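You operate a simulated robot arm through the tools that you are given. There is no shell and no other tool.

The job below is to be done with a simulated robot arm. You get a single attempt, and the scene is never put back.

TASK
Sift the lumpy flour into the green bowl.
Fine: lay the sieve on the bowl, tip all the flour in, shake it through; sieve and canister go back; spill nothing. Set down upright: canister with the blue lid.

The check looks at the end state, three seconds after you hand in, the way a careful person would. Anything else that was tipped, shoved, dropped, spilled or broken makes it a failure. A push-on lid holds only when it is set on centred and level and pressed home; a screw cap is set on level and turned clockwise until tight.

THE ROBOT
A 7-joint arm with a two-finger parallel gripper, fixed in place. Base frame: the origin is on the floor under the middle of its stand, x ahead of it, y to its left, z up. Readings come in cm, degrees, newtons and seconds.
It reaches about 147.9 cm from its shoulder. Its first joint turns from -166.0 to 166.0 degrees. Payload 4.4 kg.
Tool frame: the origin (TCP) lies between the finger pads and is the grasp point; the fingertips stand 2.3 cm ahead of it; z points along the fingers, y is the line along which they close. The gripper opens to 9.4 cm. The fingers are 3.8 cm wide and 1 cm thick; the gripper's body (5.4 by 9.6 cm) begins 3.9 cm behind the TCP.
Orientation is that of the tool frame in the base frame, as a unit quaternion [w, x, y, z]. With the fingers straight down and closing along the base's y, the tool's x points along the base's -x, its y along +y and its z along -z.

THE INTERFACE
- The arm moves only by the tool apply_moves. Its argument "moves" is a list that holds one entry, the list of rows, each a list of 7 numbers: the shift along the base's x, y, z in units of 50 mm (1.0 is 50 mm), then the turn, a rotation vector about the base's x, y, z in units of 6 degrees (1.0 is 6 degrees), then the closure, from 0 (fully open) to 1 (shut). In form: [[[tx, ty, tz, ax, ay, az, grip], ...]]. A call has 1 to 20 rows; each row shifts and turns the commanded pose from where the row before left it. A call with a number of a shift or a turn outside -1 to 1 is refused whole. Rows are played at 5 a second. More than 5 cm and 8.6 degrees between two rows, or a gripper value outside its range, and nothing of the call is played. Where a pose cannot be reached the arm comes as near as it can. A force on the tool above 40 N (or 10 N above the force at the start of the call, whichever is more), or a blocked arm, ends the call early, and 0.2 s more pass. The fingers move at their own pace (about 7.2 cm/s each) and stop on an object; they squeeze with about 30 N. The grip force told is the motor's: it shows also when the fingers shut on nothing. Time passes only in rows, and 0.2 s behind the last, so rows that do not move let the fingers close. It gives the time, the measured TCP pose, the force on the tool (base axes), the opening and the grip force at its end, in the units of the frame above (readings bear some noise), with the torque about the TCP (base axes, N m) and any sound that the robot's microphone picked up.
- Cameras (640 x 400 px; columns grow to the right, rows downward): "scene" is fixed at [40.2, 64.93, 169.98]; the picture's right is [-0.89, -0.46, 0.00], its down [-0.23, 0.44, -0.87] and it looks along [0.40, -0.77, -0.49] (base axes); focal length 352 px, centre (320, 200). "wrist" rides on the gripper at [8.6, 1.6, -7.5] in the tool frame; the picture's right is [-0.18, 0.98, 0.00], its down [-0.58, -0.11, -0.81] and it looks along [-0.79, -0.15, 0.59] (tool axes); focal length 243 px, centre (320, 200). There is no depth. A picture from a camera that has moved, and an enlarged one, comes with that camera's place and axes in the base frame and with its lens.
- snapshot(camera): a new picture of that camera. No time passes.
- inspect(camera, box): a new picture of the part [left, top, right, bottom] of that camera's present view, enlarged. No time passes.
- hand_in(): hands the job in; it is judged then, once.

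Nothing tells you positions but the pictures and the camera data. Unless the task says otherwise, let go and move clear before handing in.

The tools are called after ">>>" as name(argument=value, ...) on one line, values as JSON. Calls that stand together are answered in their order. apply_moves: Moves the arm, as the interface text tells. Its arguments: {"type":"object","properties":{"moves":{"type":"array"}},"required":["moves"]} The other tools are called the same way: snapshot (camera) takes a picture; inspect (camera, box) takes an enlarged picture of a part of a camera's view; hand_in () hands the job in.

At the start:

```text
t: 0.0
tcp_pos: [73.94, -15.85, 129.49]
tcp_rot: [0.0, -0.001, 1.0, -0.001]
contact_force: [0.1, -0.7, -0.5]
moment: [-0.01, -0.01, 0.01]
grip_width: 9.38
gripper_force: 0.1
```

scene: 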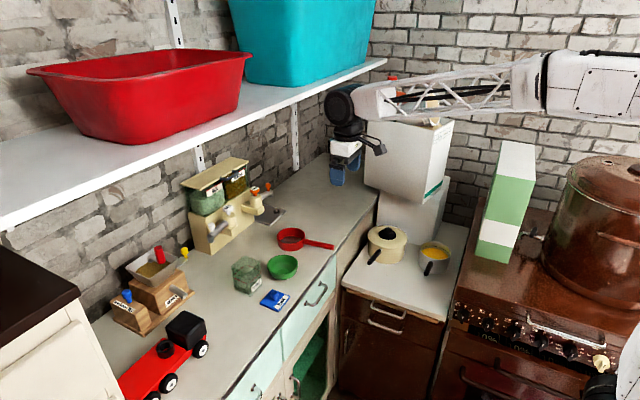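
wrist: 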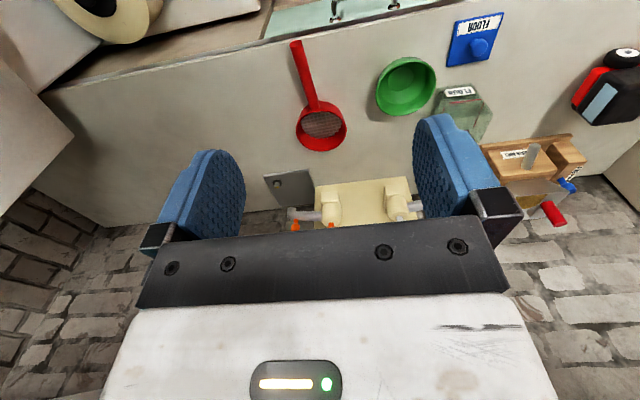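

I see a counter with a green bowl, a red sieve with a handle, a clear flour canister and its blue lid (with a "FLOUR" label), with a grain mill, a toy truck and other objects around. I'll take closer looks first.

>>> inspect(camera="scene", box=[210, 210, 350, 320])

>>> inspect(camera="wrist", box=[260, 0, 560, 190])

>>> inspect(camera="scene", box=[100, 140, 320, 360])

>>> snapshot(camera="wrist")

```text
3.64 times, centred on (280, 265) of scene
camera zoom: at [40.2, 64.93, 169.98], right [-0.89, -0.46, 0.0], down [-0.23, 0.44, -0.87], along [0.4, -0.77, -0.49], focal length 1279 px, centre (466, -36)
```

zoom: 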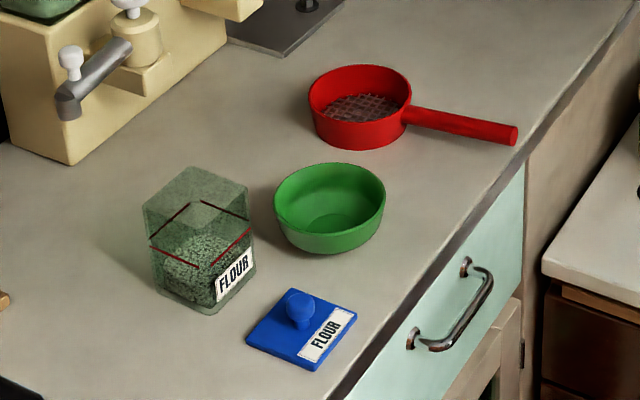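

```text
2.11 times, centred on (410, 95) of wrist
camera zoom: at [65.32, -14.13, 137.09], right [0.18, 0.98, 0.0], down [0.58, -0.11, 0.81], along [0.79, -0.15, -0.59], focal length 511 px, centre (130, 421)
```

zoom: 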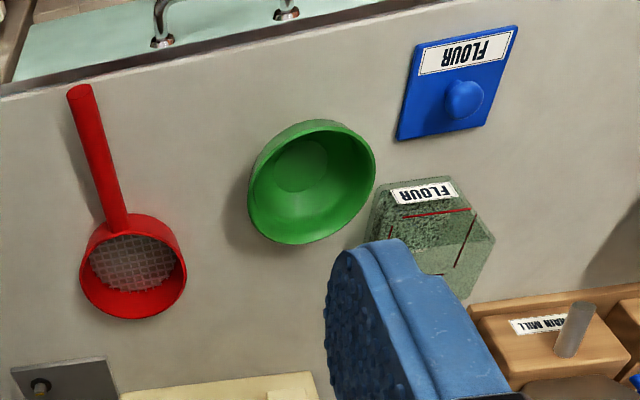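

```text
1.82 times, centred on (210, 250) of scene
camera zoom: at [40.2, 64.93, 169.98], right [-0.89, -0.46, 0.0], down [-0.23, 0.44, -0.87], along [0.4, -0.77, -0.49], focal length 639 px, centre (520, 109)
```

zoom: 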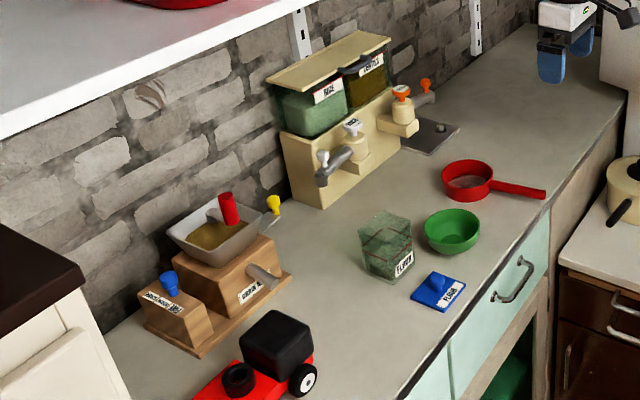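

```text
taken
camera wrist: at [65.32, -14.13, 137.09], right [0.18, 0.98, 0.0], down [0.58, -0.11, 0.81], along [0.79, -0.15, -0.59], focal length 243 px, centre (320, 200)
```

wrist: 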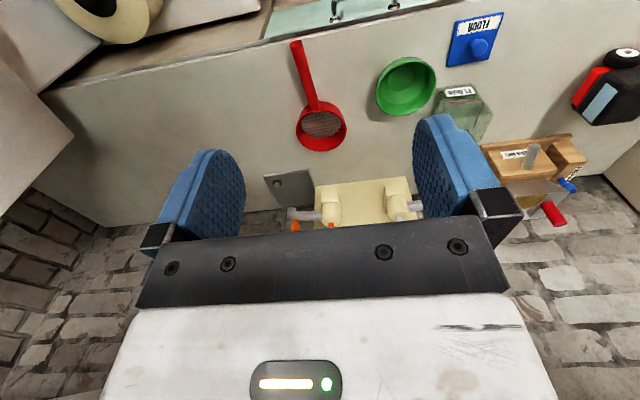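

The counter runs along the wall on the +x side at about z≈95. I put the bowl near (88,-4), the sieve near (94,-19), the canister near (95,7) and the lid near (85,6). I'll bring the wrist camera closer to get exact positions.

>>> apply_moves(moves=[[[0.4, 0.6, -0.4, 0, 0, 0, 0], [0.4, 0.6, -0.4, 0, 0, 0, 0], [0.4, 0.6, -0.4, 0, 0, 0, 0], [0.4, 0.6, -0.4, 0, 0, 0, 0], [0.4, 0.6, -0.4, 0, 0, 0, 0], [0, 0, 0, 0, 0, 0, 0]]])

>>> snapshot(camera="wrist")

>>> snapshot(camera="scene")

```text
t: 1.4
tcp_pos: [84.01, -0.9, 119.63]
tcp_rot: [0.0, -0.001, 1.0, 0.0]
contact_force: [-0.5, -0.4, 0.1]
moment: [0.01, 0.0, -0.02]
grip_width: 9.43
gripper_force: 0.0
```

```text
taken
camera wrist: at [75.33, 0.76, 127.25], right [0.18, 0.98, 0.0], down [0.58, -0.11, 0.81], along [0.79, -0.15, -0.59], focal length 243 px, centre (320, 200)
```

wrist: 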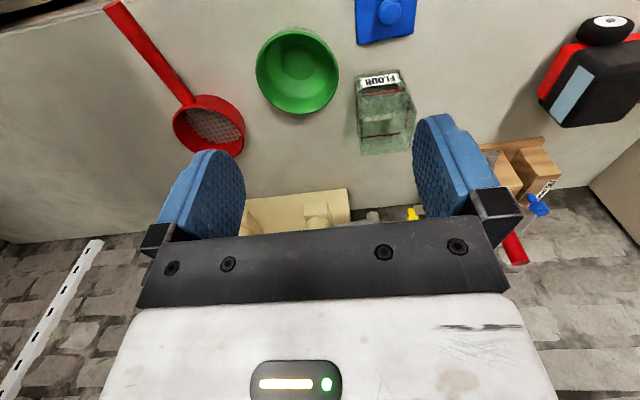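

```text
taken
```

scene: 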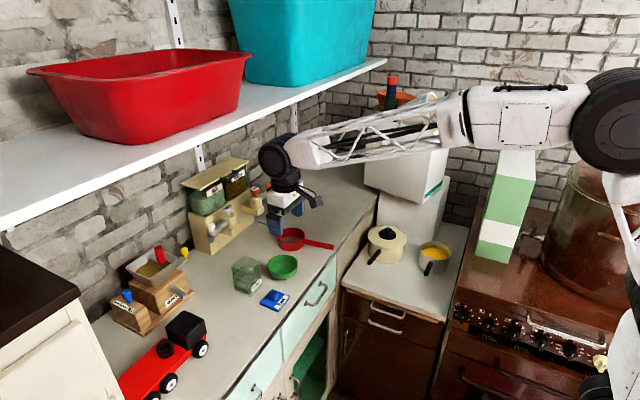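

The objects are now closer. I'll enlarge them to triangulate.

>>> inspect(camera="wrist", box=[90, 0, 260, 160])

>>> inspect(camera="wrist", box=[240, 0, 440, 160])

```text
2.50 times, centred on (175, 80) of wrist
camera zoom: at [75.33, 0.76, 127.25], right [0.18, 0.98, 0.0], down [0.58, -0.11, 0.81], along [0.79, -0.15, -0.59], focal length 606 px, centre (682, 500)
```

zoom: 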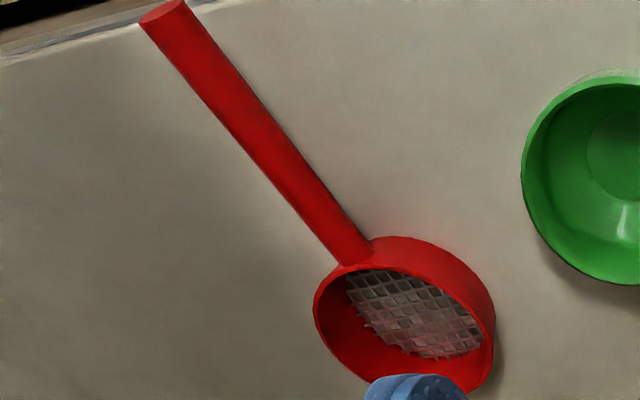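

```text
2.50 times, centred on (340, 80) of wrist
camera zoom: at [75.33, 0.76, 127.25], right [0.18, 0.98, 0.0], down [0.58, -0.11, 0.81], along [0.79, -0.15, -0.59], focal length 606 px, centre (270, 500)
```

zoom: 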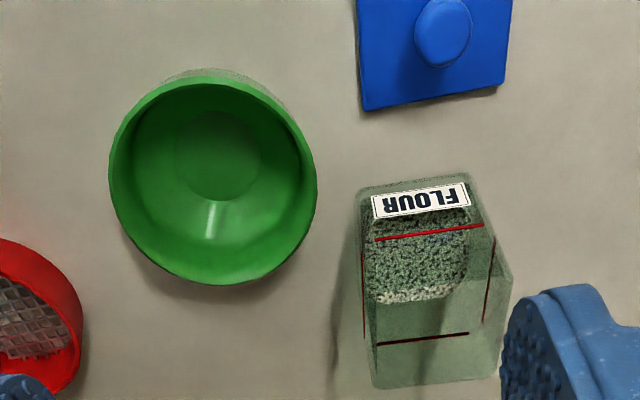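

Combining the two wrist views, the bowl rim centre is at about (88,-4.2,100.2) and the counter is at z≈95. The sieve handle runs along x at y≈-20, z≈98, from x≈79 to 90, and the lid's corner is at (88,2.9). Next I'll go above the handle for a closer look.

>>> apply_moves(moves=[[[0, -0.76, -0.2, 0, 0, 0, 0], [0, -0.76, -0.2, 0, 0, 0, 0], [0, -0.76, -0.2, 0, 0, 0, 0], [0, -0.76, -0.2, 0, 0, 0, 0], [0, -0.76, -0.2, 0, 0, 0, 0], [0, 0, 0, 0, 0, 0, 0]]])

>>> snapshot(camera="wrist")

>>> inspect(camera="wrist", box=[200, 0, 440, 150])

>>> inspect(camera="scene", box=[230, 180, 350, 300])

```text
t: 2.8
tcp_pos: [83.95, -19.8, 114.7]
tcp_rot: [-0.001, -0.001, 1.0, 0.001]
contact_force: [0.9, 0.2, -1.4]
moment: [0.01, 0.03, 0.02]
grip_width: 9.39
gripper_force: 0.0
```

```text
taken
camera wrist: at [75.28, -18.13, 122.16], right [0.18, 0.98, 0.0], down [0.58, -0.11, 0.81], along [0.79, -0.15, -0.59], focal length 243 px, centre (320, 200)
```

wrist: 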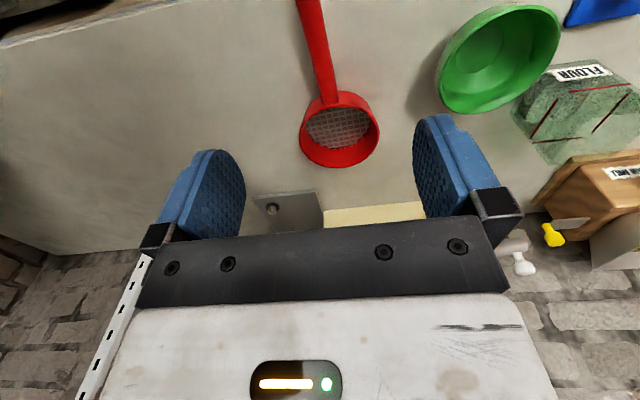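

```text
2.67 times, centred on (320, 75) of wrist
camera zoom: at [75.28, -18.13, 122.16], right [0.18, 0.98, 0.0], down [0.58, -0.11, 0.81], along [0.79, -0.15, -0.59], focal length 647 px, centre (320, 533)
```

zoom: 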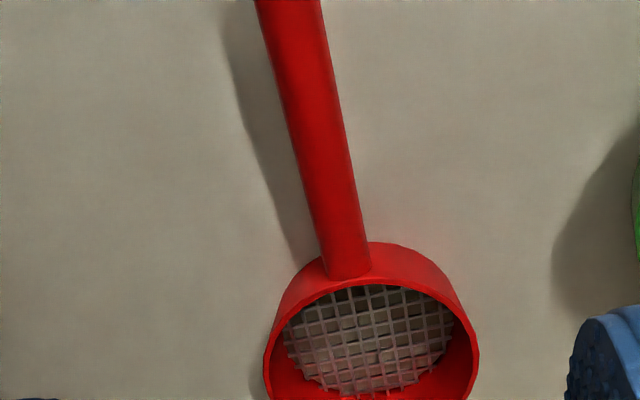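

```text
3.33 times, centred on (290, 240) of scene
camera zoom: at [40.2, 64.93, 169.98], right [-0.89, -0.46, 0.0], down [-0.23, 0.44, -0.87], along [0.4, -0.77, -0.49], focal length 1172 px, centre (420, 67)
```

zoom: 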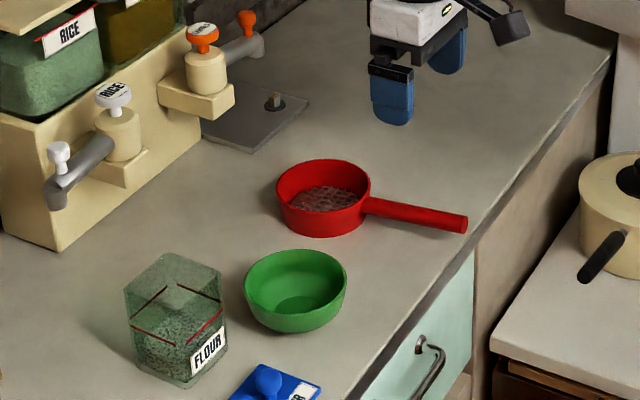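

The handle is about 1.9 cm thick, nearly along x at y≈-20, and the sieve ring centre is near (94.5,-19.4). I'll align the yaw with the handle and go down partway.

>>> apply_moves(moves=[[[0.08, 0, -0.46, 0, 0, 0.09, 0], [0.08, 0, -0.46, 0, 0, 0.09, 0], [0.08, 0, -0.46, 0, 0, 0.09, 0], [0.08, 0, -0.46, 0, 0, 0.09, 0], [0.09, -0.02, -0.46, 0, 0, 0.09, 0], [0, 0, 0, 0, 0, 0, 0]]])

>>> snapshot(camera="wrist")

>>> inspect(camera="scene", box=[230, 180, 350, 300])

```text
t: 4.2
tcp_pos: [85.97, -19.85, 103.08]
tcp_rot: [-0.001, -0.024, 1.0, 0.0]
contact_force: [0.1, -0.4, 0.0]
moment: [-0.03, -0.01, 0.06]
grip_width: 9.39
gripper_force: 0.0
```

```text
taken
camera wrist: at [77.36, -18.58, 110.67], right [0.14, 0.99, 0.0], down [0.59, -0.08, 0.81], along [0.8, -0.11, -0.59], focal length 243 px, centre (320, 200)
```

wrist: 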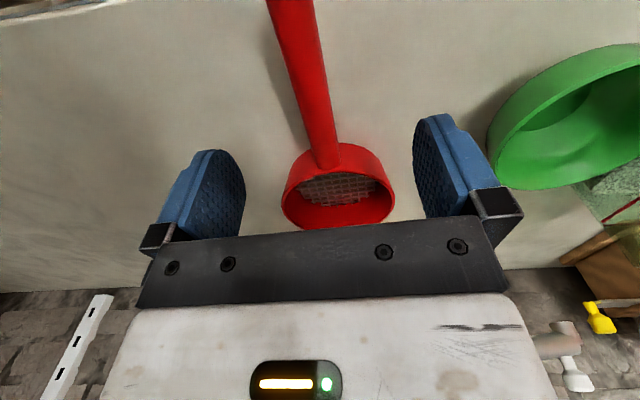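

```text
3.33 times, centred on (290, 240) of scene
camera zoom: at [40.2, 64.93, 169.98], right [-0.89, -0.46, 0.0], down [-0.23, 0.44, -0.87], along [0.4, -0.77, -0.49], focal length 1172 px, centre (420, 67)
```

zoom: 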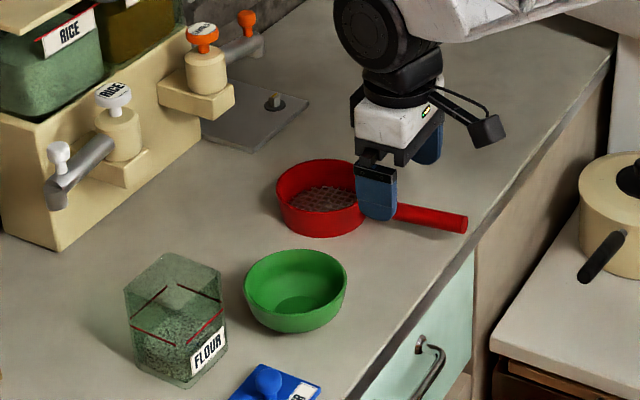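

I'm lined up over the handle, so I'll go down to it.

>>> apply_moves(moves=[[[0, -0.02, -0.32, 0, 0, 0.1, 0], [0, -0.03, -0.32, 0, 0, 0.1, 0], [0, 0, -0.32, 0, 0, 0, 0], [0, 0, 0, 0, 0, 0, 0]]])

>>> snapshot(camera="wrist")

>>> inspect(camera="scene", box=[250, 200, 350, 270])

```text
t: 5.2
tcp_pos: [86.1, -20.16, 98.21]
tcp_rot: [0.0, -0.033, 0.999, 0.0]
contact_force: [-0.8, -0.7, 0.4]
moment: [0.0, 0.0, 0.01]
grip_width: 9.42
gripper_force: 0.0
```

```text
taken
camera wrist: at [77.29, -18.95, 105.79], right [0.12, 0.99, 0.0], down [0.59, -0.07, 0.81], along [0.8, -0.09, -0.59], focal length 243 px, centre (320, 200)
```

wrist: 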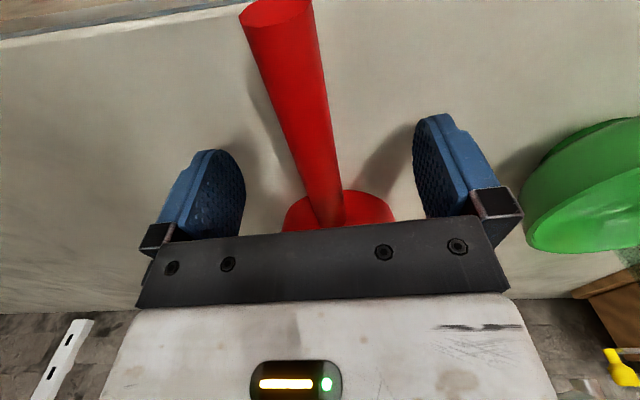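

```text
5.71 times, centred on (300, 235) of scene
camera zoom: at [40.2, 64.93, 169.98], right [-0.89, -0.46, 0.0], down [-0.23, 0.44, -0.87], along [0.4, -0.77, -0.49], focal length 2010 px, centre (434, 0)
```

zoom: 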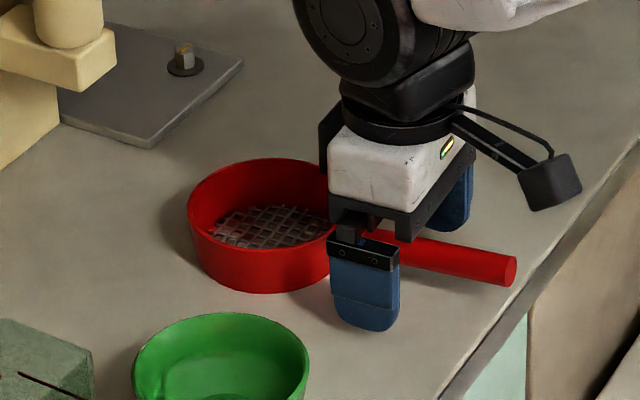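

The handle is centred between the pads, so I'll close the fingers on it.

>>> apply_moves(moves=[[[0, 0, 0, 0, 0, 0, 1], [0, 0, 0, 0, 0, 0, 1], [0, 0, 0, 0, 0, 0, 1], [0, 0, 0, 0, 0, 0, 1], [0, 0, 0, 0, 0, 0, 1]]])

>>> snapshot(camera="wrist")

```text
t: 6.4
tcp_pos: [85.94, -20.06, 98.28]
tcp_rot: [0.0, -0.035, 0.999, 0.0]
contact_force: [-0.4, 0.2, 0.4]
moment: [0.01, 0.04, 0.0]
grip_width: 1.84
gripper_force: 29.8
```

```text
taken
camera wrist: at [77.29, -18.95, 105.81], right [0.12, 0.99, 0.0], down [0.59, -0.07, 0.81], along [0.8, -0.09, -0.59], focal length 243 px, centre (320, 200)
```

wrist: 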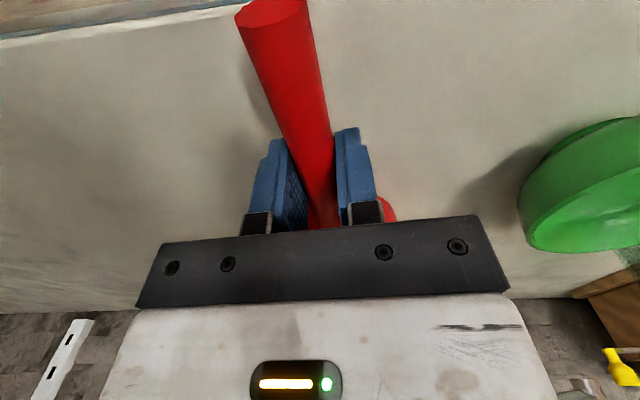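

I've got the handle at 1.84 cm. I'll lift it a little and watch the load.

>>> apply_moves(moves=[[[0, 0, 0.1, 0, 0, 0, 1], [0, 0, 0.2, 0, 0, 0, 1], [0, 0, 0.4, 0, 0, 0, 1], [0, 0, 0.6, 0, 0, 0, 1], [0, 0, 0.7, 0, 0, 0, 1], [0, 0, 0, 0, 0, 0, 1]]])

>>> snapshot(camera="wrist")

>>> inspect(camera="scene", box=[230, 170, 350, 270])

```text
t: 7.8
tcp_pos: [86.23, -20.07, 108.2]
tcp_rot: [-0.001, -0.035, 0.999, 0.001]
contact_force: [-0.4, -0.3, -1.1]
moment: [-0.03, 0.12, 0.01]
grip_width: 1.83
gripper_force: 30.0
```

```text
taken
camera wrist: at [77.47, -19.02, 115.86], right [0.12, 0.99, 0.0], down [0.59, -0.07, 0.81], along [0.8, -0.09, -0.59], focal length 243 px, centre (320, 200)
```

wrist: 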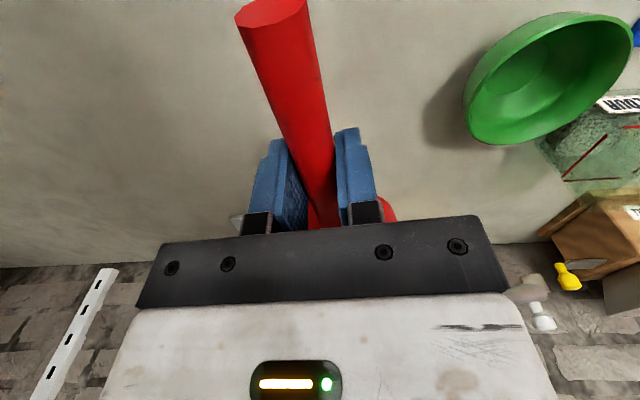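

```text
4.00 times, centred on (290, 220) of scene
camera zoom: at [40.2, 64.93, 169.98], right [-0.89, -0.46, 0.0], down [-0.23, 0.44, -0.87], along [0.4, -0.77, -0.49], focal length 1407 px, centre (440, 120)
```

zoom: 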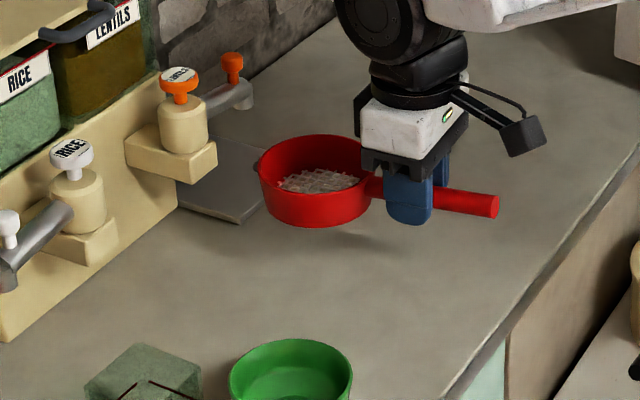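

The sieve is held level and is light. I'll raise it and turn it 86° so the handle will point along -y, which leaves the robot side of the bowl free for pouring.

>>> apply_moves(moves=[[[-0.27, 0, 0.35, 0, 0, 0, 1], [-0.27, 0, 0.35, 0, 0, 0, 1], [-0.27, 0, 0.35, 0, 0, 0, 1], [0.05, 0.05, 0, 0, 0, 0.6, 1], [0.05, 0.05, 0, 0, 0, 0.95, 1], [0.05, 0.05, 0, 0, 0, 0.95, 1], [0.05, 0.05, 0, 0, 0, 0.95, 1], [0.05, 0.05, 0, 0, 0, 0.95, 1], [0.05, 0.05, 0, 0, 0, 0.95, 1], [0.05, 0.05, 0, 0, 0, 0.95, 1], [0.05, 0.05, 0, 0, 0, 0.95, 1], [0, 0, 0, 0, 0, 0, 1]]])

>>> snapshot(camera="scene")

>>> snapshot(camera="wrist")

```text
t: 10.4
tcp_pos: [84.1, -18.07, 113.39]
tcp_rot: [0.0, -0.403, 0.915, 0.0]
contact_force: [-0.2, 0.1, -1.9]
moment: [-0.1, 0.04, 0.01]
grip_width: 1.82
gripper_force: 30.0
```

```text
taken
```

scene: 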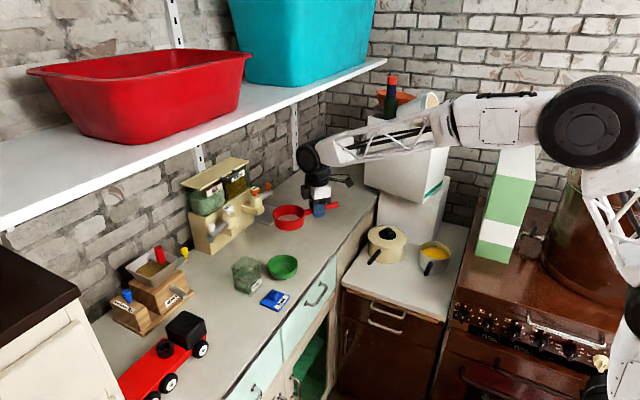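

```text
taken
camera wrist: at [76.97, -23.37, 120.99], right [-0.6, 0.8, 0.0], down [0.47, 0.35, 0.81], along [0.65, 0.48, -0.59], focal length 243 px, centre (320, 200)
```

wrist: 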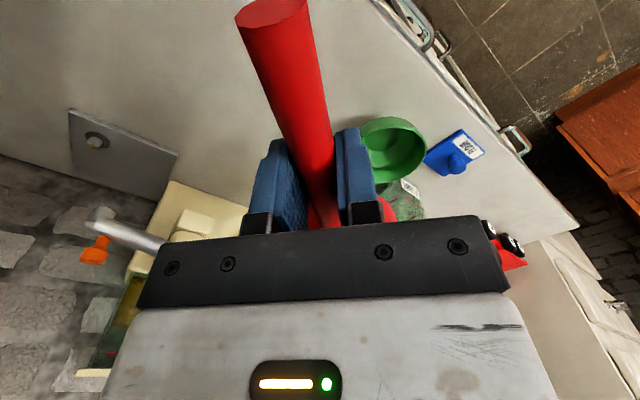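

The rotation is reachable. I'll carry on to a 90° yaw and bring it over the bowl while staying high.

>>> apply_moves(moves=[[[0.08, 0.1, 0, 0, 0, 0.885, 1], [0.08, 0.1, 0, 0, 0, 0.885, 1], [0.08, 0.1, 0, 0, 0, 0.885, 1], [0.08, 0.1, 0, 0, 0, 0.885, 1], [0.08, 0.1, 0, 0, 0, 0.885, 1], [0.08, 0.1, 0, 0, 0, 0.885, 1], [0.08, 0.1, 0, 0, 0, 0.885, 1], [0.08, 0.1, 0, 0, 0, 0.885, 1], [0, 0, 0, 0, 0, 0, 1]]])

>>> inspect(camera="scene", box=[220, 170, 360, 310])

>>> snapshot(camera="wrist")

```text
t: 12.4
tcp_pos: [87.22, -14.12, 113.41]
tcp_rot: [0.001, -0.706, 0.708, 0.0]
contact_force: [-0.3, 0.0, -0.9]
moment: [-0.13, 0.01, 0.02]
grip_width: 1.84
gripper_force: 30.6
```

```text
2.86 times, centred on (290, 240) of scene
camera zoom: at [40.2, 64.93, 169.98], right [-0.89, -0.46, 0.0], down [-0.23, 0.44, -0.87], along [0.4, -0.77, -0.49], focal length 1005 px, centre (406, 86)
```

zoom: 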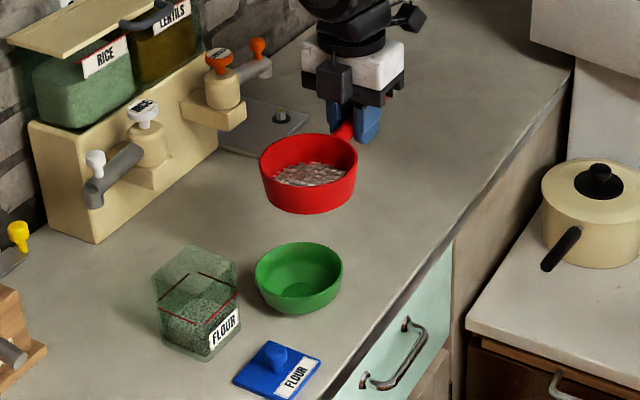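

```text
taken
camera wrist: at [85.58, -22.74, 121.01], right [-0.98, 0.19, 0.0], down [0.11, 0.58, 0.81], along [0.15, 0.79, -0.59], focal length 243 px, centre (320, 200)
```

wrist: 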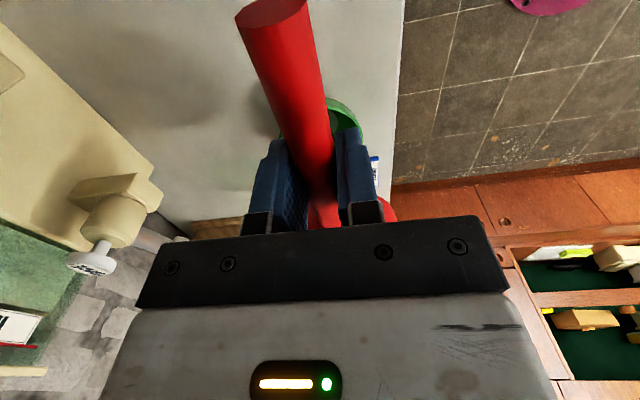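

The sieve is level above the bowl. I'll lower it to about 2 cm above the rim and check centring from the scene camera.

>>> apply_moves(moves=[[[0.036, 0.068, -0.4, 0, 0, 0, 1], [0.036, 0.068, -0.4, 0, 0, 0, 1], [0.036, 0.068, -0.4, 0, 0, 0, 1], [0.036, 0.068, -0.36, 0, 0, 0, 1], [0, 0, 0, 0, 0, 0, 1]]])

>>> inspect(camera="scene", box=[255, 235, 325, 285])

>>> snapshot(camera="wrist")

```text
t: 13.6
tcp_pos: [87.9, -12.82, 105.6]
tcp_rot: [0.0, -0.707, 0.707, 0.0]
contact_force: [-0.5, 0.0, -1.5]
moment: [-0.08, -0.01, 0.01]
grip_width: 1.84
gripper_force: 30.2
```

```text
8.00 times, centred on (290, 260) of scene
camera zoom: at [40.2, 64.93, 169.98], right [-0.89, -0.46, 0.0], down [-0.23, 0.44, -0.87], along [0.4, -0.77, -0.49], focal length 2814 px, centre (560, -280)
```

zoom: 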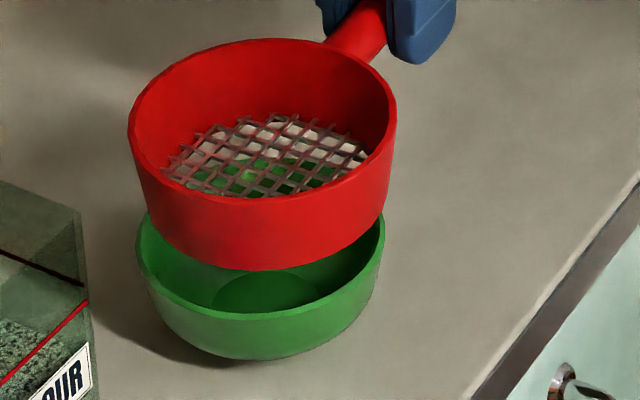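

```text
taken
camera wrist: at [86.24, -21.4, 113.16], right [-0.98, 0.19, 0.0], down [0.11, 0.58, 0.81], along [0.15, 0.79, -0.59], focal length 243 px, centre (320, 200)
```

wrist: 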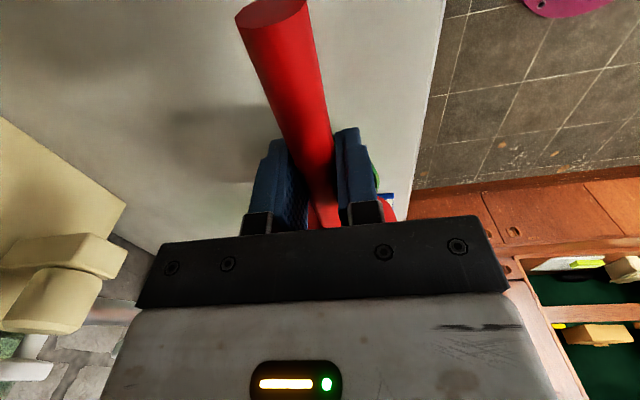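

The scene view shows the sieve roughly 0.3 cm toward image right of the bowl's centre. It tapers, so it should nest slightly. I'll nudge it over and lower it further.

>>> apply_moves(moves=[[[0.03, 0.016, -0.06, 0, 0, 0, 1], [0.03, 0.016, -0.1, 0, 0, 0, 1], [0, 0, -0.08, 0, 0, 0, 1], [0, 0, 0, 0, 0, 0, 1]]])

>>> inspect(camera="scene", box=[255, 235, 325, 285])

```text
t: 14.6
tcp_pos: [88.19, -12.57, 104.63]
tcp_rot: [-0.001, -0.707, 0.708, 0.0]
contact_force: [-0.1, -0.3, -1.8]
moment: [-0.12, -0.03, 0.03]
grip_width: 1.83
gripper_force: 29.7
```

```text
8.00 times, centred on (290, 260) of scene
camera zoom: at [40.2, 64.93, 169.98], right [-0.89, -0.46, 0.0], down [-0.23, 0.44, -0.87], along [0.4, -0.77, -0.49], focal length 2814 px, centre (560, -280)
```

zoom: 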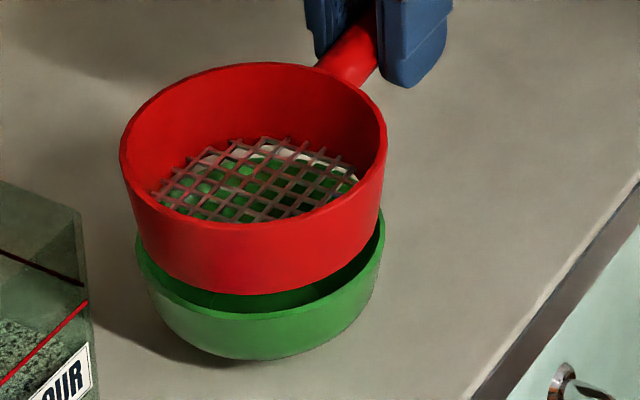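

It's centred laterally. I'll lower slowly to find contact.

>>> apply_moves(moves=[[[0, 0, -0.06, 0, 0, 0, 1], [0, 0, -0.06, 0, 0, 0, 1], [0, 0, -0.04, 0, 0, 0, 1], [0, 0, 0, 0, 0, 0, 1]]])

>>> inspect(camera="scene", box=[255, 235, 325, 285])

```text
t: 15.6
tcp_pos: [88.16, -12.66, 103.69]
tcp_rot: [0.0, -0.707, 0.708, 0.0]
contact_force: [0.6, 0.8, -0.9]
moment: [-0.1, 0.02, 0.0]
grip_width: 1.85
gripper_force: 30.0
```

```text
8.00 times, centred on (290, 260) of scene
camera zoom: at [40.2, 64.93, 169.98], right [-0.89, -0.46, 0.0], down [-0.23, 0.44, -0.87], along [0.4, -0.77, -0.49], focal length 2814 px, centre (560, -280)
```

zoom: 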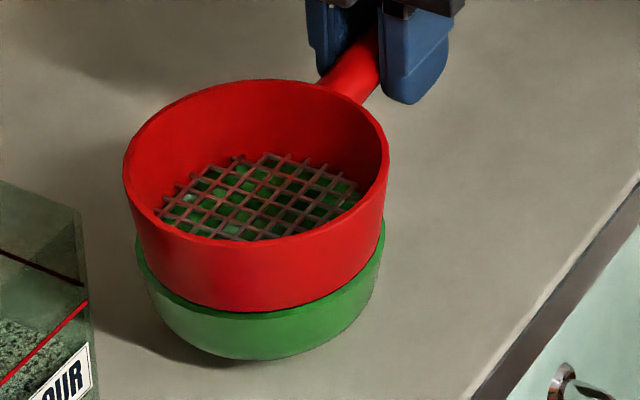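

Nearly touching, and it looks concentric. I'll continue in small steps.

>>> apply_moves(moves=[[[0, 0, -0.04, 0, 0, 0, 1], [0, 0, -0.03, 0, 0, 0, 1], [0, 0, 0, 0, 0, 0, 1]]])

>>> inspect(camera="scene", box=[255, 235, 325, 285])

```text
t: 16.4
tcp_pos: [88.21, -12.63, 103.19]
tcp_rot: [0.001, -0.706, 0.708, -0.001]
contact_force: [0.3, -0.3, -2.4]
moment: [-0.09, -0.01, -0.03]
grip_width: 1.87
gripper_force: 30.8
```

```text
8.00 times, centred on (290, 260) of scene
camera zoom: at [40.2, 64.93, 169.98], right [-0.89, -0.46, 0.0], down [-0.23, 0.44, -0.87], along [0.4, -0.77, -0.49], focal length 2814 px, centre (560, -280)
```

zoom: 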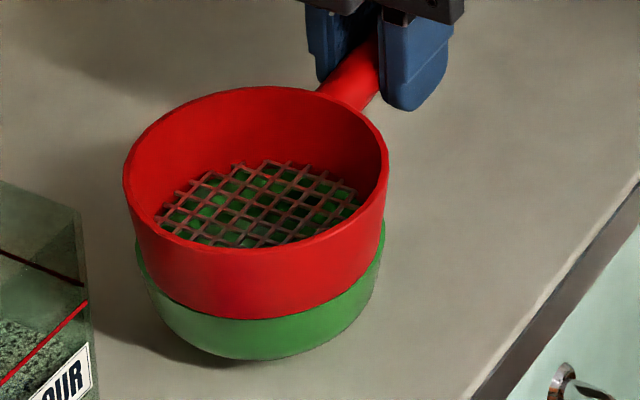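

>>> inspect(camera="scene", box=[268, 255, 308, 283])

>>> snapshot(camera="wrist")

>>> inspect(camera="wrist", box=[300, 100, 440, 230])

```text
14.29 times, centred on (288, 269) of scene
camera zoom: at [40.2, 64.93, 169.98], right [-0.89, -0.46, 0.0], down [-0.23, 0.44, -0.87], along [0.4, -0.77, -0.49], focal length 5024 px, centre (777, -786)
```

zoom: 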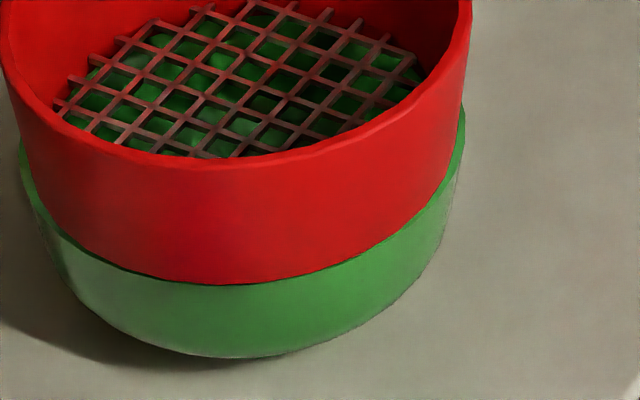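

```text
taken
camera wrist: at [86.57, -21.25, 110.85], right [-0.98, 0.19, 0.0], down [0.11, 0.58, 0.81], along [0.15, 0.79, -0.59], focal length 243 px, centre (320, 200)
```

wrist: 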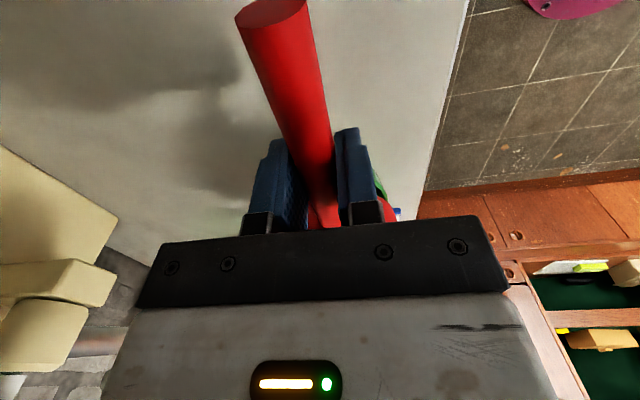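

```text
3.08 times, centred on (370, 165) of wrist
camera zoom: at [86.57, -21.25, 110.85], right [-0.98, 0.19, 0.0], down [0.11, 0.58, 0.81], along [0.15, 0.79, -0.59], focal length 746 px, centre (166, 308)
```

zoom: 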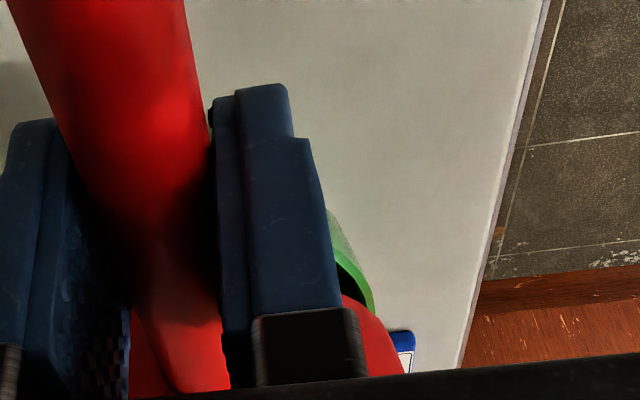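

The wrist view suggests the sieve may be slightly toward +y of the bowl. Before correcting, I'll lower in very small steps to feel where contact starts.

>>> apply_moves(moves=[[[0, 0, -0.03, 0, 0, 0, 1], [0, 0, 0, 0, 0, 0, 1]]])

>>> apply_moves(moves=[[[0, 0, -0.03, 0, 0, 0, 1], [0, 0, 0, 0, 0, 0, 1]]])

>>> inspect(camera="scene", box=[255, 235, 325, 285])

>>> inspect(camera="wrist", box=[300, 100, 440, 230])

```text
t: 17.0
tcp_pos: [88.14, -12.59, 103.11]
tcp_rot: [0.0, -0.707, 0.707, 0.0]
contact_force: [-0.2, -1.0, -0.4]
moment: [-0.08, 0.01, -0.03]
grip_width: 1.83
gripper_force: 29.9
```

```text
t: 17.6
tcp_pos: [88.18, -12.69, 102.94]
tcp_rot: [0.0, 0.707, -0.707, 0.0]
contact_force: [0.1, -0.2, -2.0]
moment: [-0.09, -0.01, 0.0]
grip_width: 1.83
gripper_force: 29.7
```

```text
8.00 times, centred on (290, 260) of scene
camera zoom: at [40.2, 64.93, 169.98], right [-0.89, -0.46, 0.0], down [-0.23, 0.44, -0.87], along [0.4, -0.77, -0.49], focal length 2814 px, centre (560, -280)
```

zoom: 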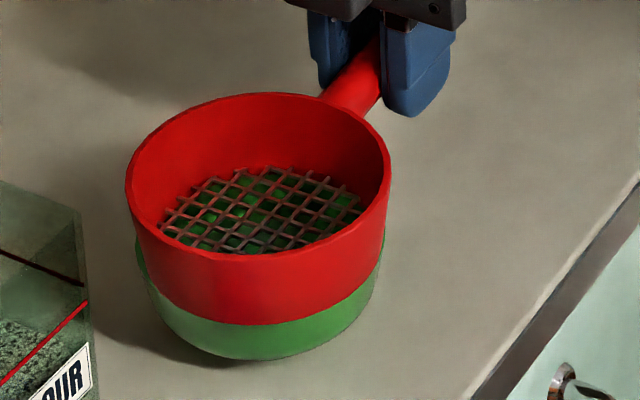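

```text
3.08 times, centred on (370, 165) of wrist
camera zoom: at [86.49, -21.26, 110.59], right [-0.98, 0.19, 0.0], down [0.11, 0.58, 0.81], along [0.15, 0.79, -0.59], focal length 746 px, centre (166, 308)
```

zoom: 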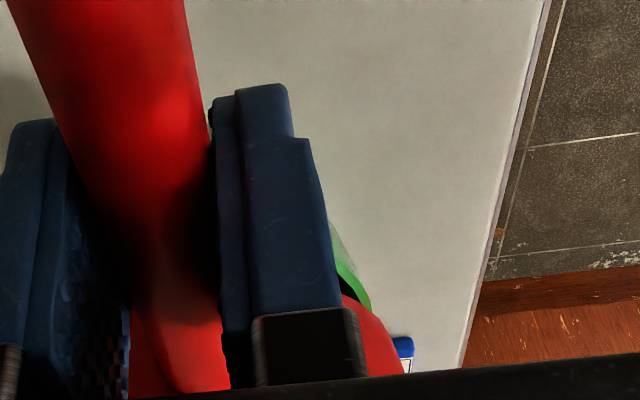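

Still no contact, yet the ring's near edge already covers the bowl's near rim. So the sieve is too close to the scene camera, toward +y. I'll raise slightly and shift it away by about 0.8 cm.

>>> apply_moves(moves=[[[0, 0, 0.1, 0, 0, 0, 1], [0.037, -0.071, 0, 0, 0, 0, 1], [0.037, -0.071, 0, 0, 0, 0, 1], [0, 0, 0, 0, 0, 0, 1]]])

>>> inspect(camera="scene", box=[255, 235, 325, 285])

>>> inspect(camera="wrist", box=[300, 100, 440, 230])

```text
t: 18.6
tcp_pos: [88.62, -13.29, 103.63]
tcp_rot: [0.0, -0.706, 0.708, 0.0]
contact_force: [-0.6, -0.7, -0.9]
moment: [-0.12, 0.02, 0.0]
grip_width: 1.85
gripper_force: 30.0
```

```text
8.00 times, centred on (290, 260) of scene
camera zoom: at [40.2, 64.93, 169.98], right [-0.89, -0.46, 0.0], down [-0.23, 0.44, -0.87], along [0.4, -0.77, -0.49], focal length 2814 px, centre (560, -280)
```

zoom: 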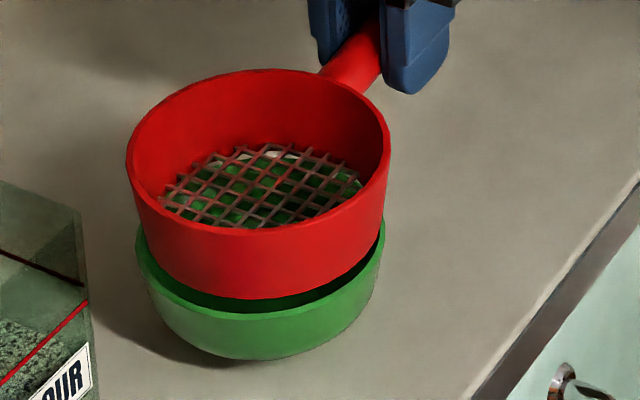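

```text
3.08 times, centred on (370, 165) of wrist
camera zoom: at [86.92, -21.99, 111.08], right [-0.98, 0.19, 0.0], down [0.11, 0.58, 0.81], along [0.15, 0.79, -0.59], focal length 746 px, centre (166, 308)
```

zoom: 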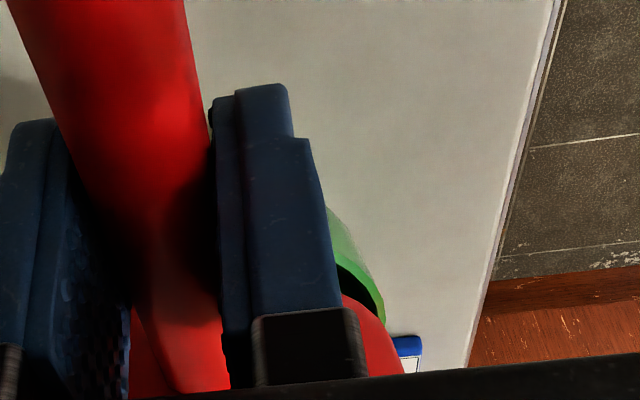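

>>> apply_moves(moves=[[[0.015, 0.005, -0.06, 0, 0, 0, 1], [0, 0, -0.06, 0, 0, 0, 1], [0, 0, 0, 0, 0, 0, 1]]])

>>> inspect(camera="scene", box=[255, 235, 325, 285])

>>> inspect(camera="wrist", box=[300, 100, 440, 230])

```text
t: 19.4
tcp_pos: [88.55, -13.16, 102.9]
tcp_rot: [0.0, -0.707, 0.707, 0.0]
contact_force: [0.1, -0.2, -1.7]
moment: [-0.14, -0.02, -0.01]
grip_width: 1.84
gripper_force: 30.2
```

```text
8.00 times, centred on (290, 260) of scene
camera zoom: at [40.2, 64.93, 169.98], right [-0.89, -0.46, 0.0], down [-0.23, 0.44, -0.87], along [0.4, -0.77, -0.49], focal length 2814 px, centre (560, -280)
```

zoom: 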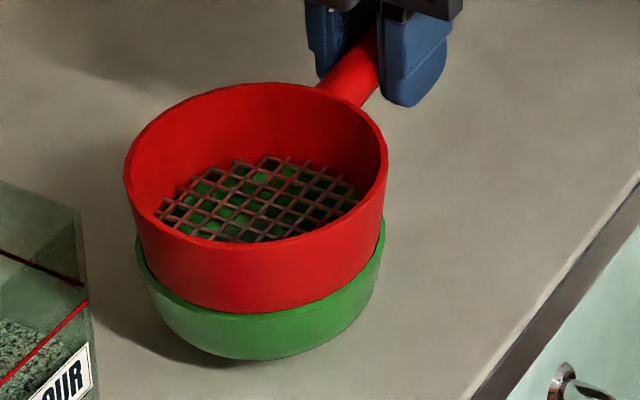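

```text
3.08 times, centred on (370, 165) of wrist
camera zoom: at [86.99, -21.88, 110.47], right [-0.98, 0.19, 0.0], down [0.11, 0.58, 0.81], along [0.15, 0.79, -0.59], focal length 746 px, centre (166, 308)
```

zoom: 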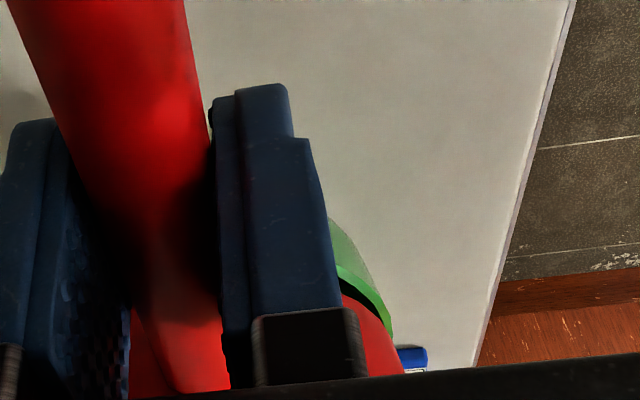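

Much better concentricity from both sides. I'll keep lowering in small steps.

>>> apply_moves(moves=[[[0, 0, -0.06, 0, 0, 0, 1], [0, 0, 0, 0, 0, 0, 1]]])

>>> inspect(camera="scene", box=[255, 235, 325, 285])

>>> inspect(camera="wrist", box=[300, 100, 440, 230])

```text
t: 20.0
tcp_pos: [88.67, -13.25, 102.63]
tcp_rot: [0.0, -0.706, 0.708, 0.0]
contact_force: [-0.1, 0.1, -1.0]
moment: [-0.09, 0.03, 0.02]
grip_width: 1.85
gripper_force: 30.1
```

```text
8.00 times, centred on (290, 260) of scene
camera zoom: at [40.2, 64.93, 169.98], right [-0.89, -0.46, 0.0], down [-0.23, 0.44, -0.87], along [0.4, -0.77, -0.49], focal length 2814 px, centre (560, -280)
```

zoom: 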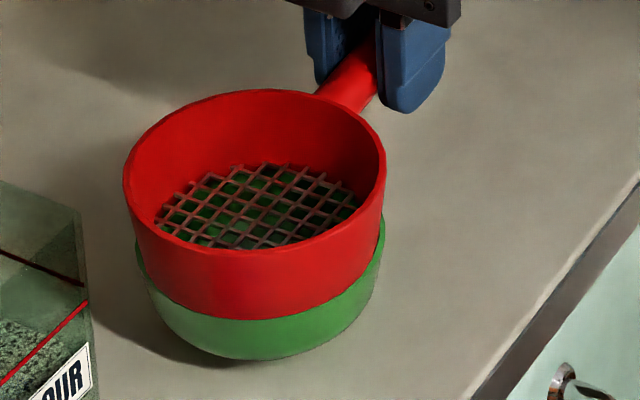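

```text
3.08 times, centred on (370, 165) of wrist
camera zoom: at [87.05, -21.84, 110.17], right [-0.98, 0.19, 0.0], down [0.11, 0.58, 0.81], along [0.15, 0.79, -0.59], focal length 746 px, centre (166, 308)
```

zoom: 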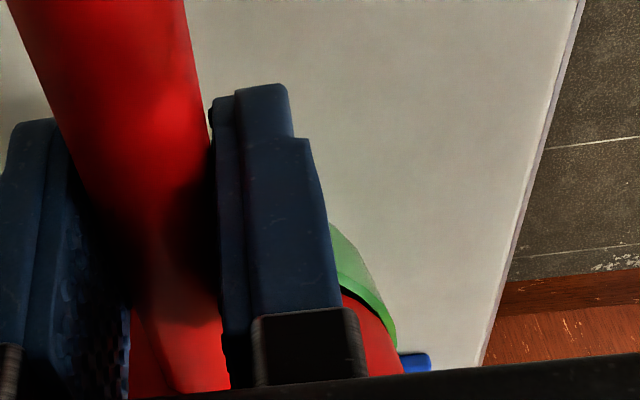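

>>> inspect(camera="wrist", box=[360, 165, 410, 225])

>>> inspect(camera="scene", box=[268, 255, 308, 283])

```text
6.67 times, centred on (385, 195) of wrist
camera zoom: at [87.05, -21.84, 110.17], right [-0.98, 0.19, 0.0], down [0.11, 0.58, 0.81], along [0.15, 0.79, -0.59], focal length 1618 px, centre (-113, 233)
```

zoom: 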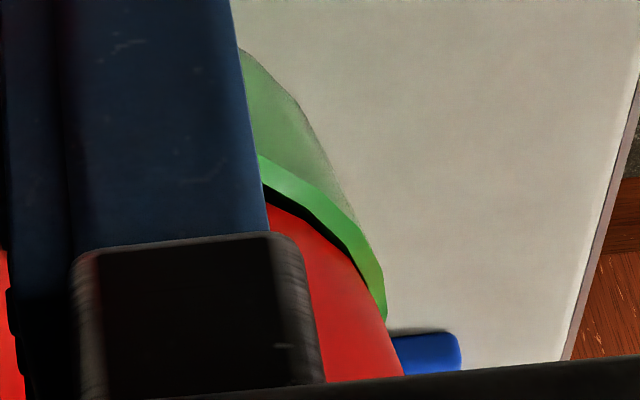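

```text
14.29 times, centred on (288, 269) of scene
camera zoom: at [40.2, 64.93, 169.98], right [-0.89, -0.46, 0.0], down [-0.23, 0.44, -0.87], along [0.4, -0.77, -0.49], focal length 5024 px, centre (777, -786)
```

zoom: 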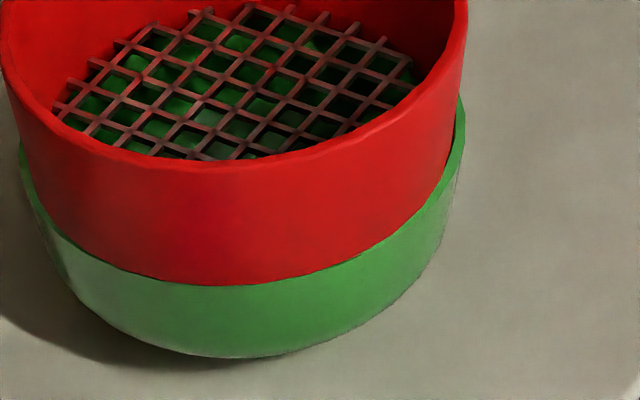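

The sieve's base is just about the size of the bowl's inner rim. I'll nudge it a touch more to -y and keep lowering until there is contact.

>>> apply_moves(moves=[[[0.014, -0.026, -0.03, 0, 0, 0, 1], [0, 0, -0.03, 0, 0, 0, 1], [0, 0, 0, 0, 0, 0, 1]]])

>>> inspect(camera="wrist", box=[360, 165, 410, 225])

>>> inspect(camera="scene", box=[268, 255, 308, 283])

```text
t: 20.8
tcp_pos: [88.68, -13.37, 102.42]
tcp_rot: [0.0, -0.706, 0.708, -0.001]
contact_force: [1.6, 0.7, 13.4]
moment: [1.0, -0.03, -0.09]
grip_width: 1.85
gripper_force: 29.9
```

```text
6.67 times, centred on (385, 195) of wrist
camera zoom: at [87.08, -22.04, 110.0], right [-0.98, 0.19, 0.0], down [0.11, 0.58, 0.81], along [0.15, 0.79, -0.59], focal length 1618 px, centre (-113, 233)
```

zoom: 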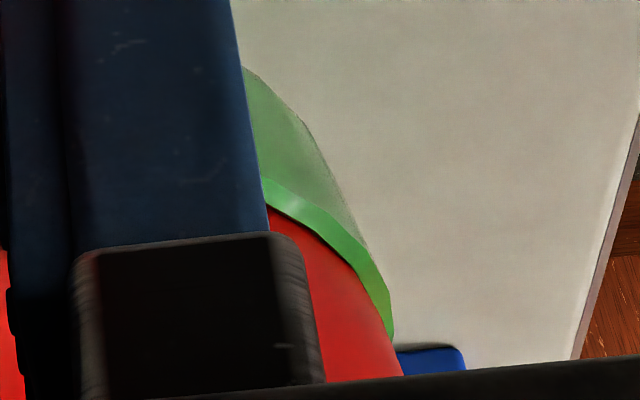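

```text
14.29 times, centred on (288, 269) of scene
camera zoom: at [40.2, 64.93, 169.98], right [-0.89, -0.46, 0.0], down [-0.23, 0.44, -0.87], along [0.4, -0.77, -0.49], focal length 5024 px, centre (777, -786)
```

zoom: 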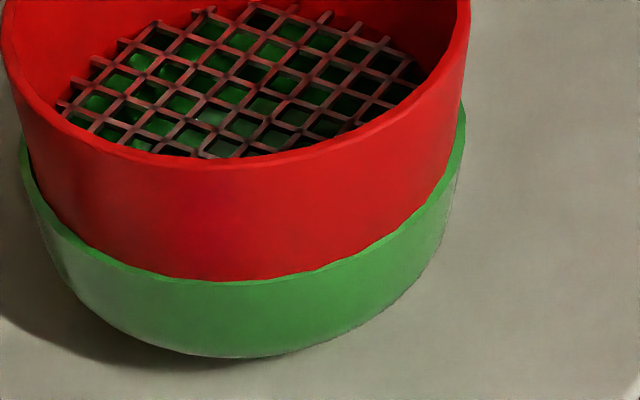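

I have contact: 13 N up, torque consistent with load through the ring's middle. It sits on the rim all round. I'll ease off the pressure, then open.

>>> apply_moves(moves=[[[0, 0, 0.024, 0, 0, 0, 1], [0, 0, 0, 0, 0, 0, 1], [0, 0, 0, 0, 0, 0, 1]]])

```text
t: 21.6
tcp_pos: [88.71, -13.39, 102.54]
tcp_rot: [0.0, -0.707, 0.707, 0.0]
contact_force: [0.2, -1.0, 2.4]
moment: [0.03, 0.03, -0.02]
grip_width: 1.84
gripper_force: 30.3
```

>>> apply_moves(moves=[[[0, 0, 0, 0, 0, 0, 0.75], [0, 0, 0, 0, 0, 0, 0.65], [0, 0, 0, 0, 0, 0, 0.55], [0, 0, 0, 0, 0, 0, 0.5], [0, 0, 0, 0, 0, 0, 0.5]]])

>>> inspect(camera="scene", box=[255, 235, 325, 285])

>>> snapshot(camera="wrist")

```text
t: 22.8
tcp_pos: [88.78, -13.4, 102.47]
tcp_rot: [0.0, -0.707, 0.708, 0.0]
contact_force: [-1.0, -0.4, 0.4]
moment: [-0.04, 0.01, -0.02]
grip_width: 4.7
gripper_force: 0.0
```

```text
8.00 times, centred on (290, 260) of scene
camera zoom: at [40.2, 64.93, 169.98], right [-0.89, -0.46, 0.0], down [-0.23, 0.44, -0.87], along [0.4, -0.77, -0.49], focal length 2814 px, centre (560, -280)
```

zoom: 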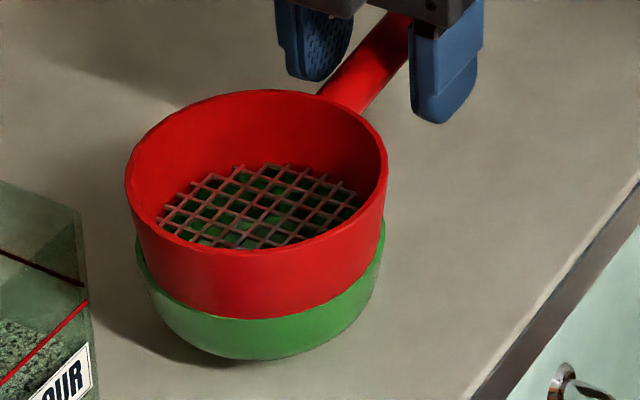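

```text
taken
camera wrist: at [87.09, -22.01, 110.05], right [-0.98, 0.19, 0.0], down [0.11, 0.58, 0.81], along [0.15, 0.79, -0.59], focal length 243 px, centre (320, 200)
```

wrist: 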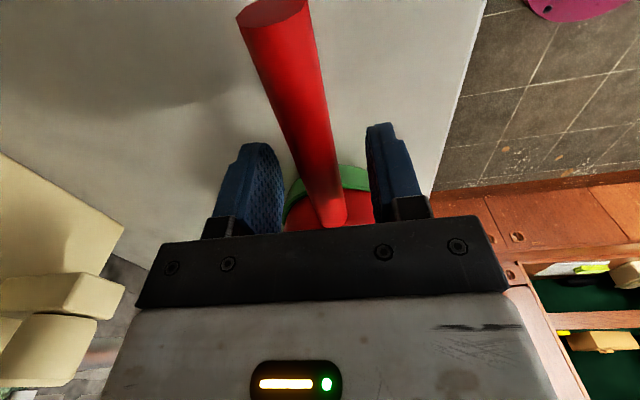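

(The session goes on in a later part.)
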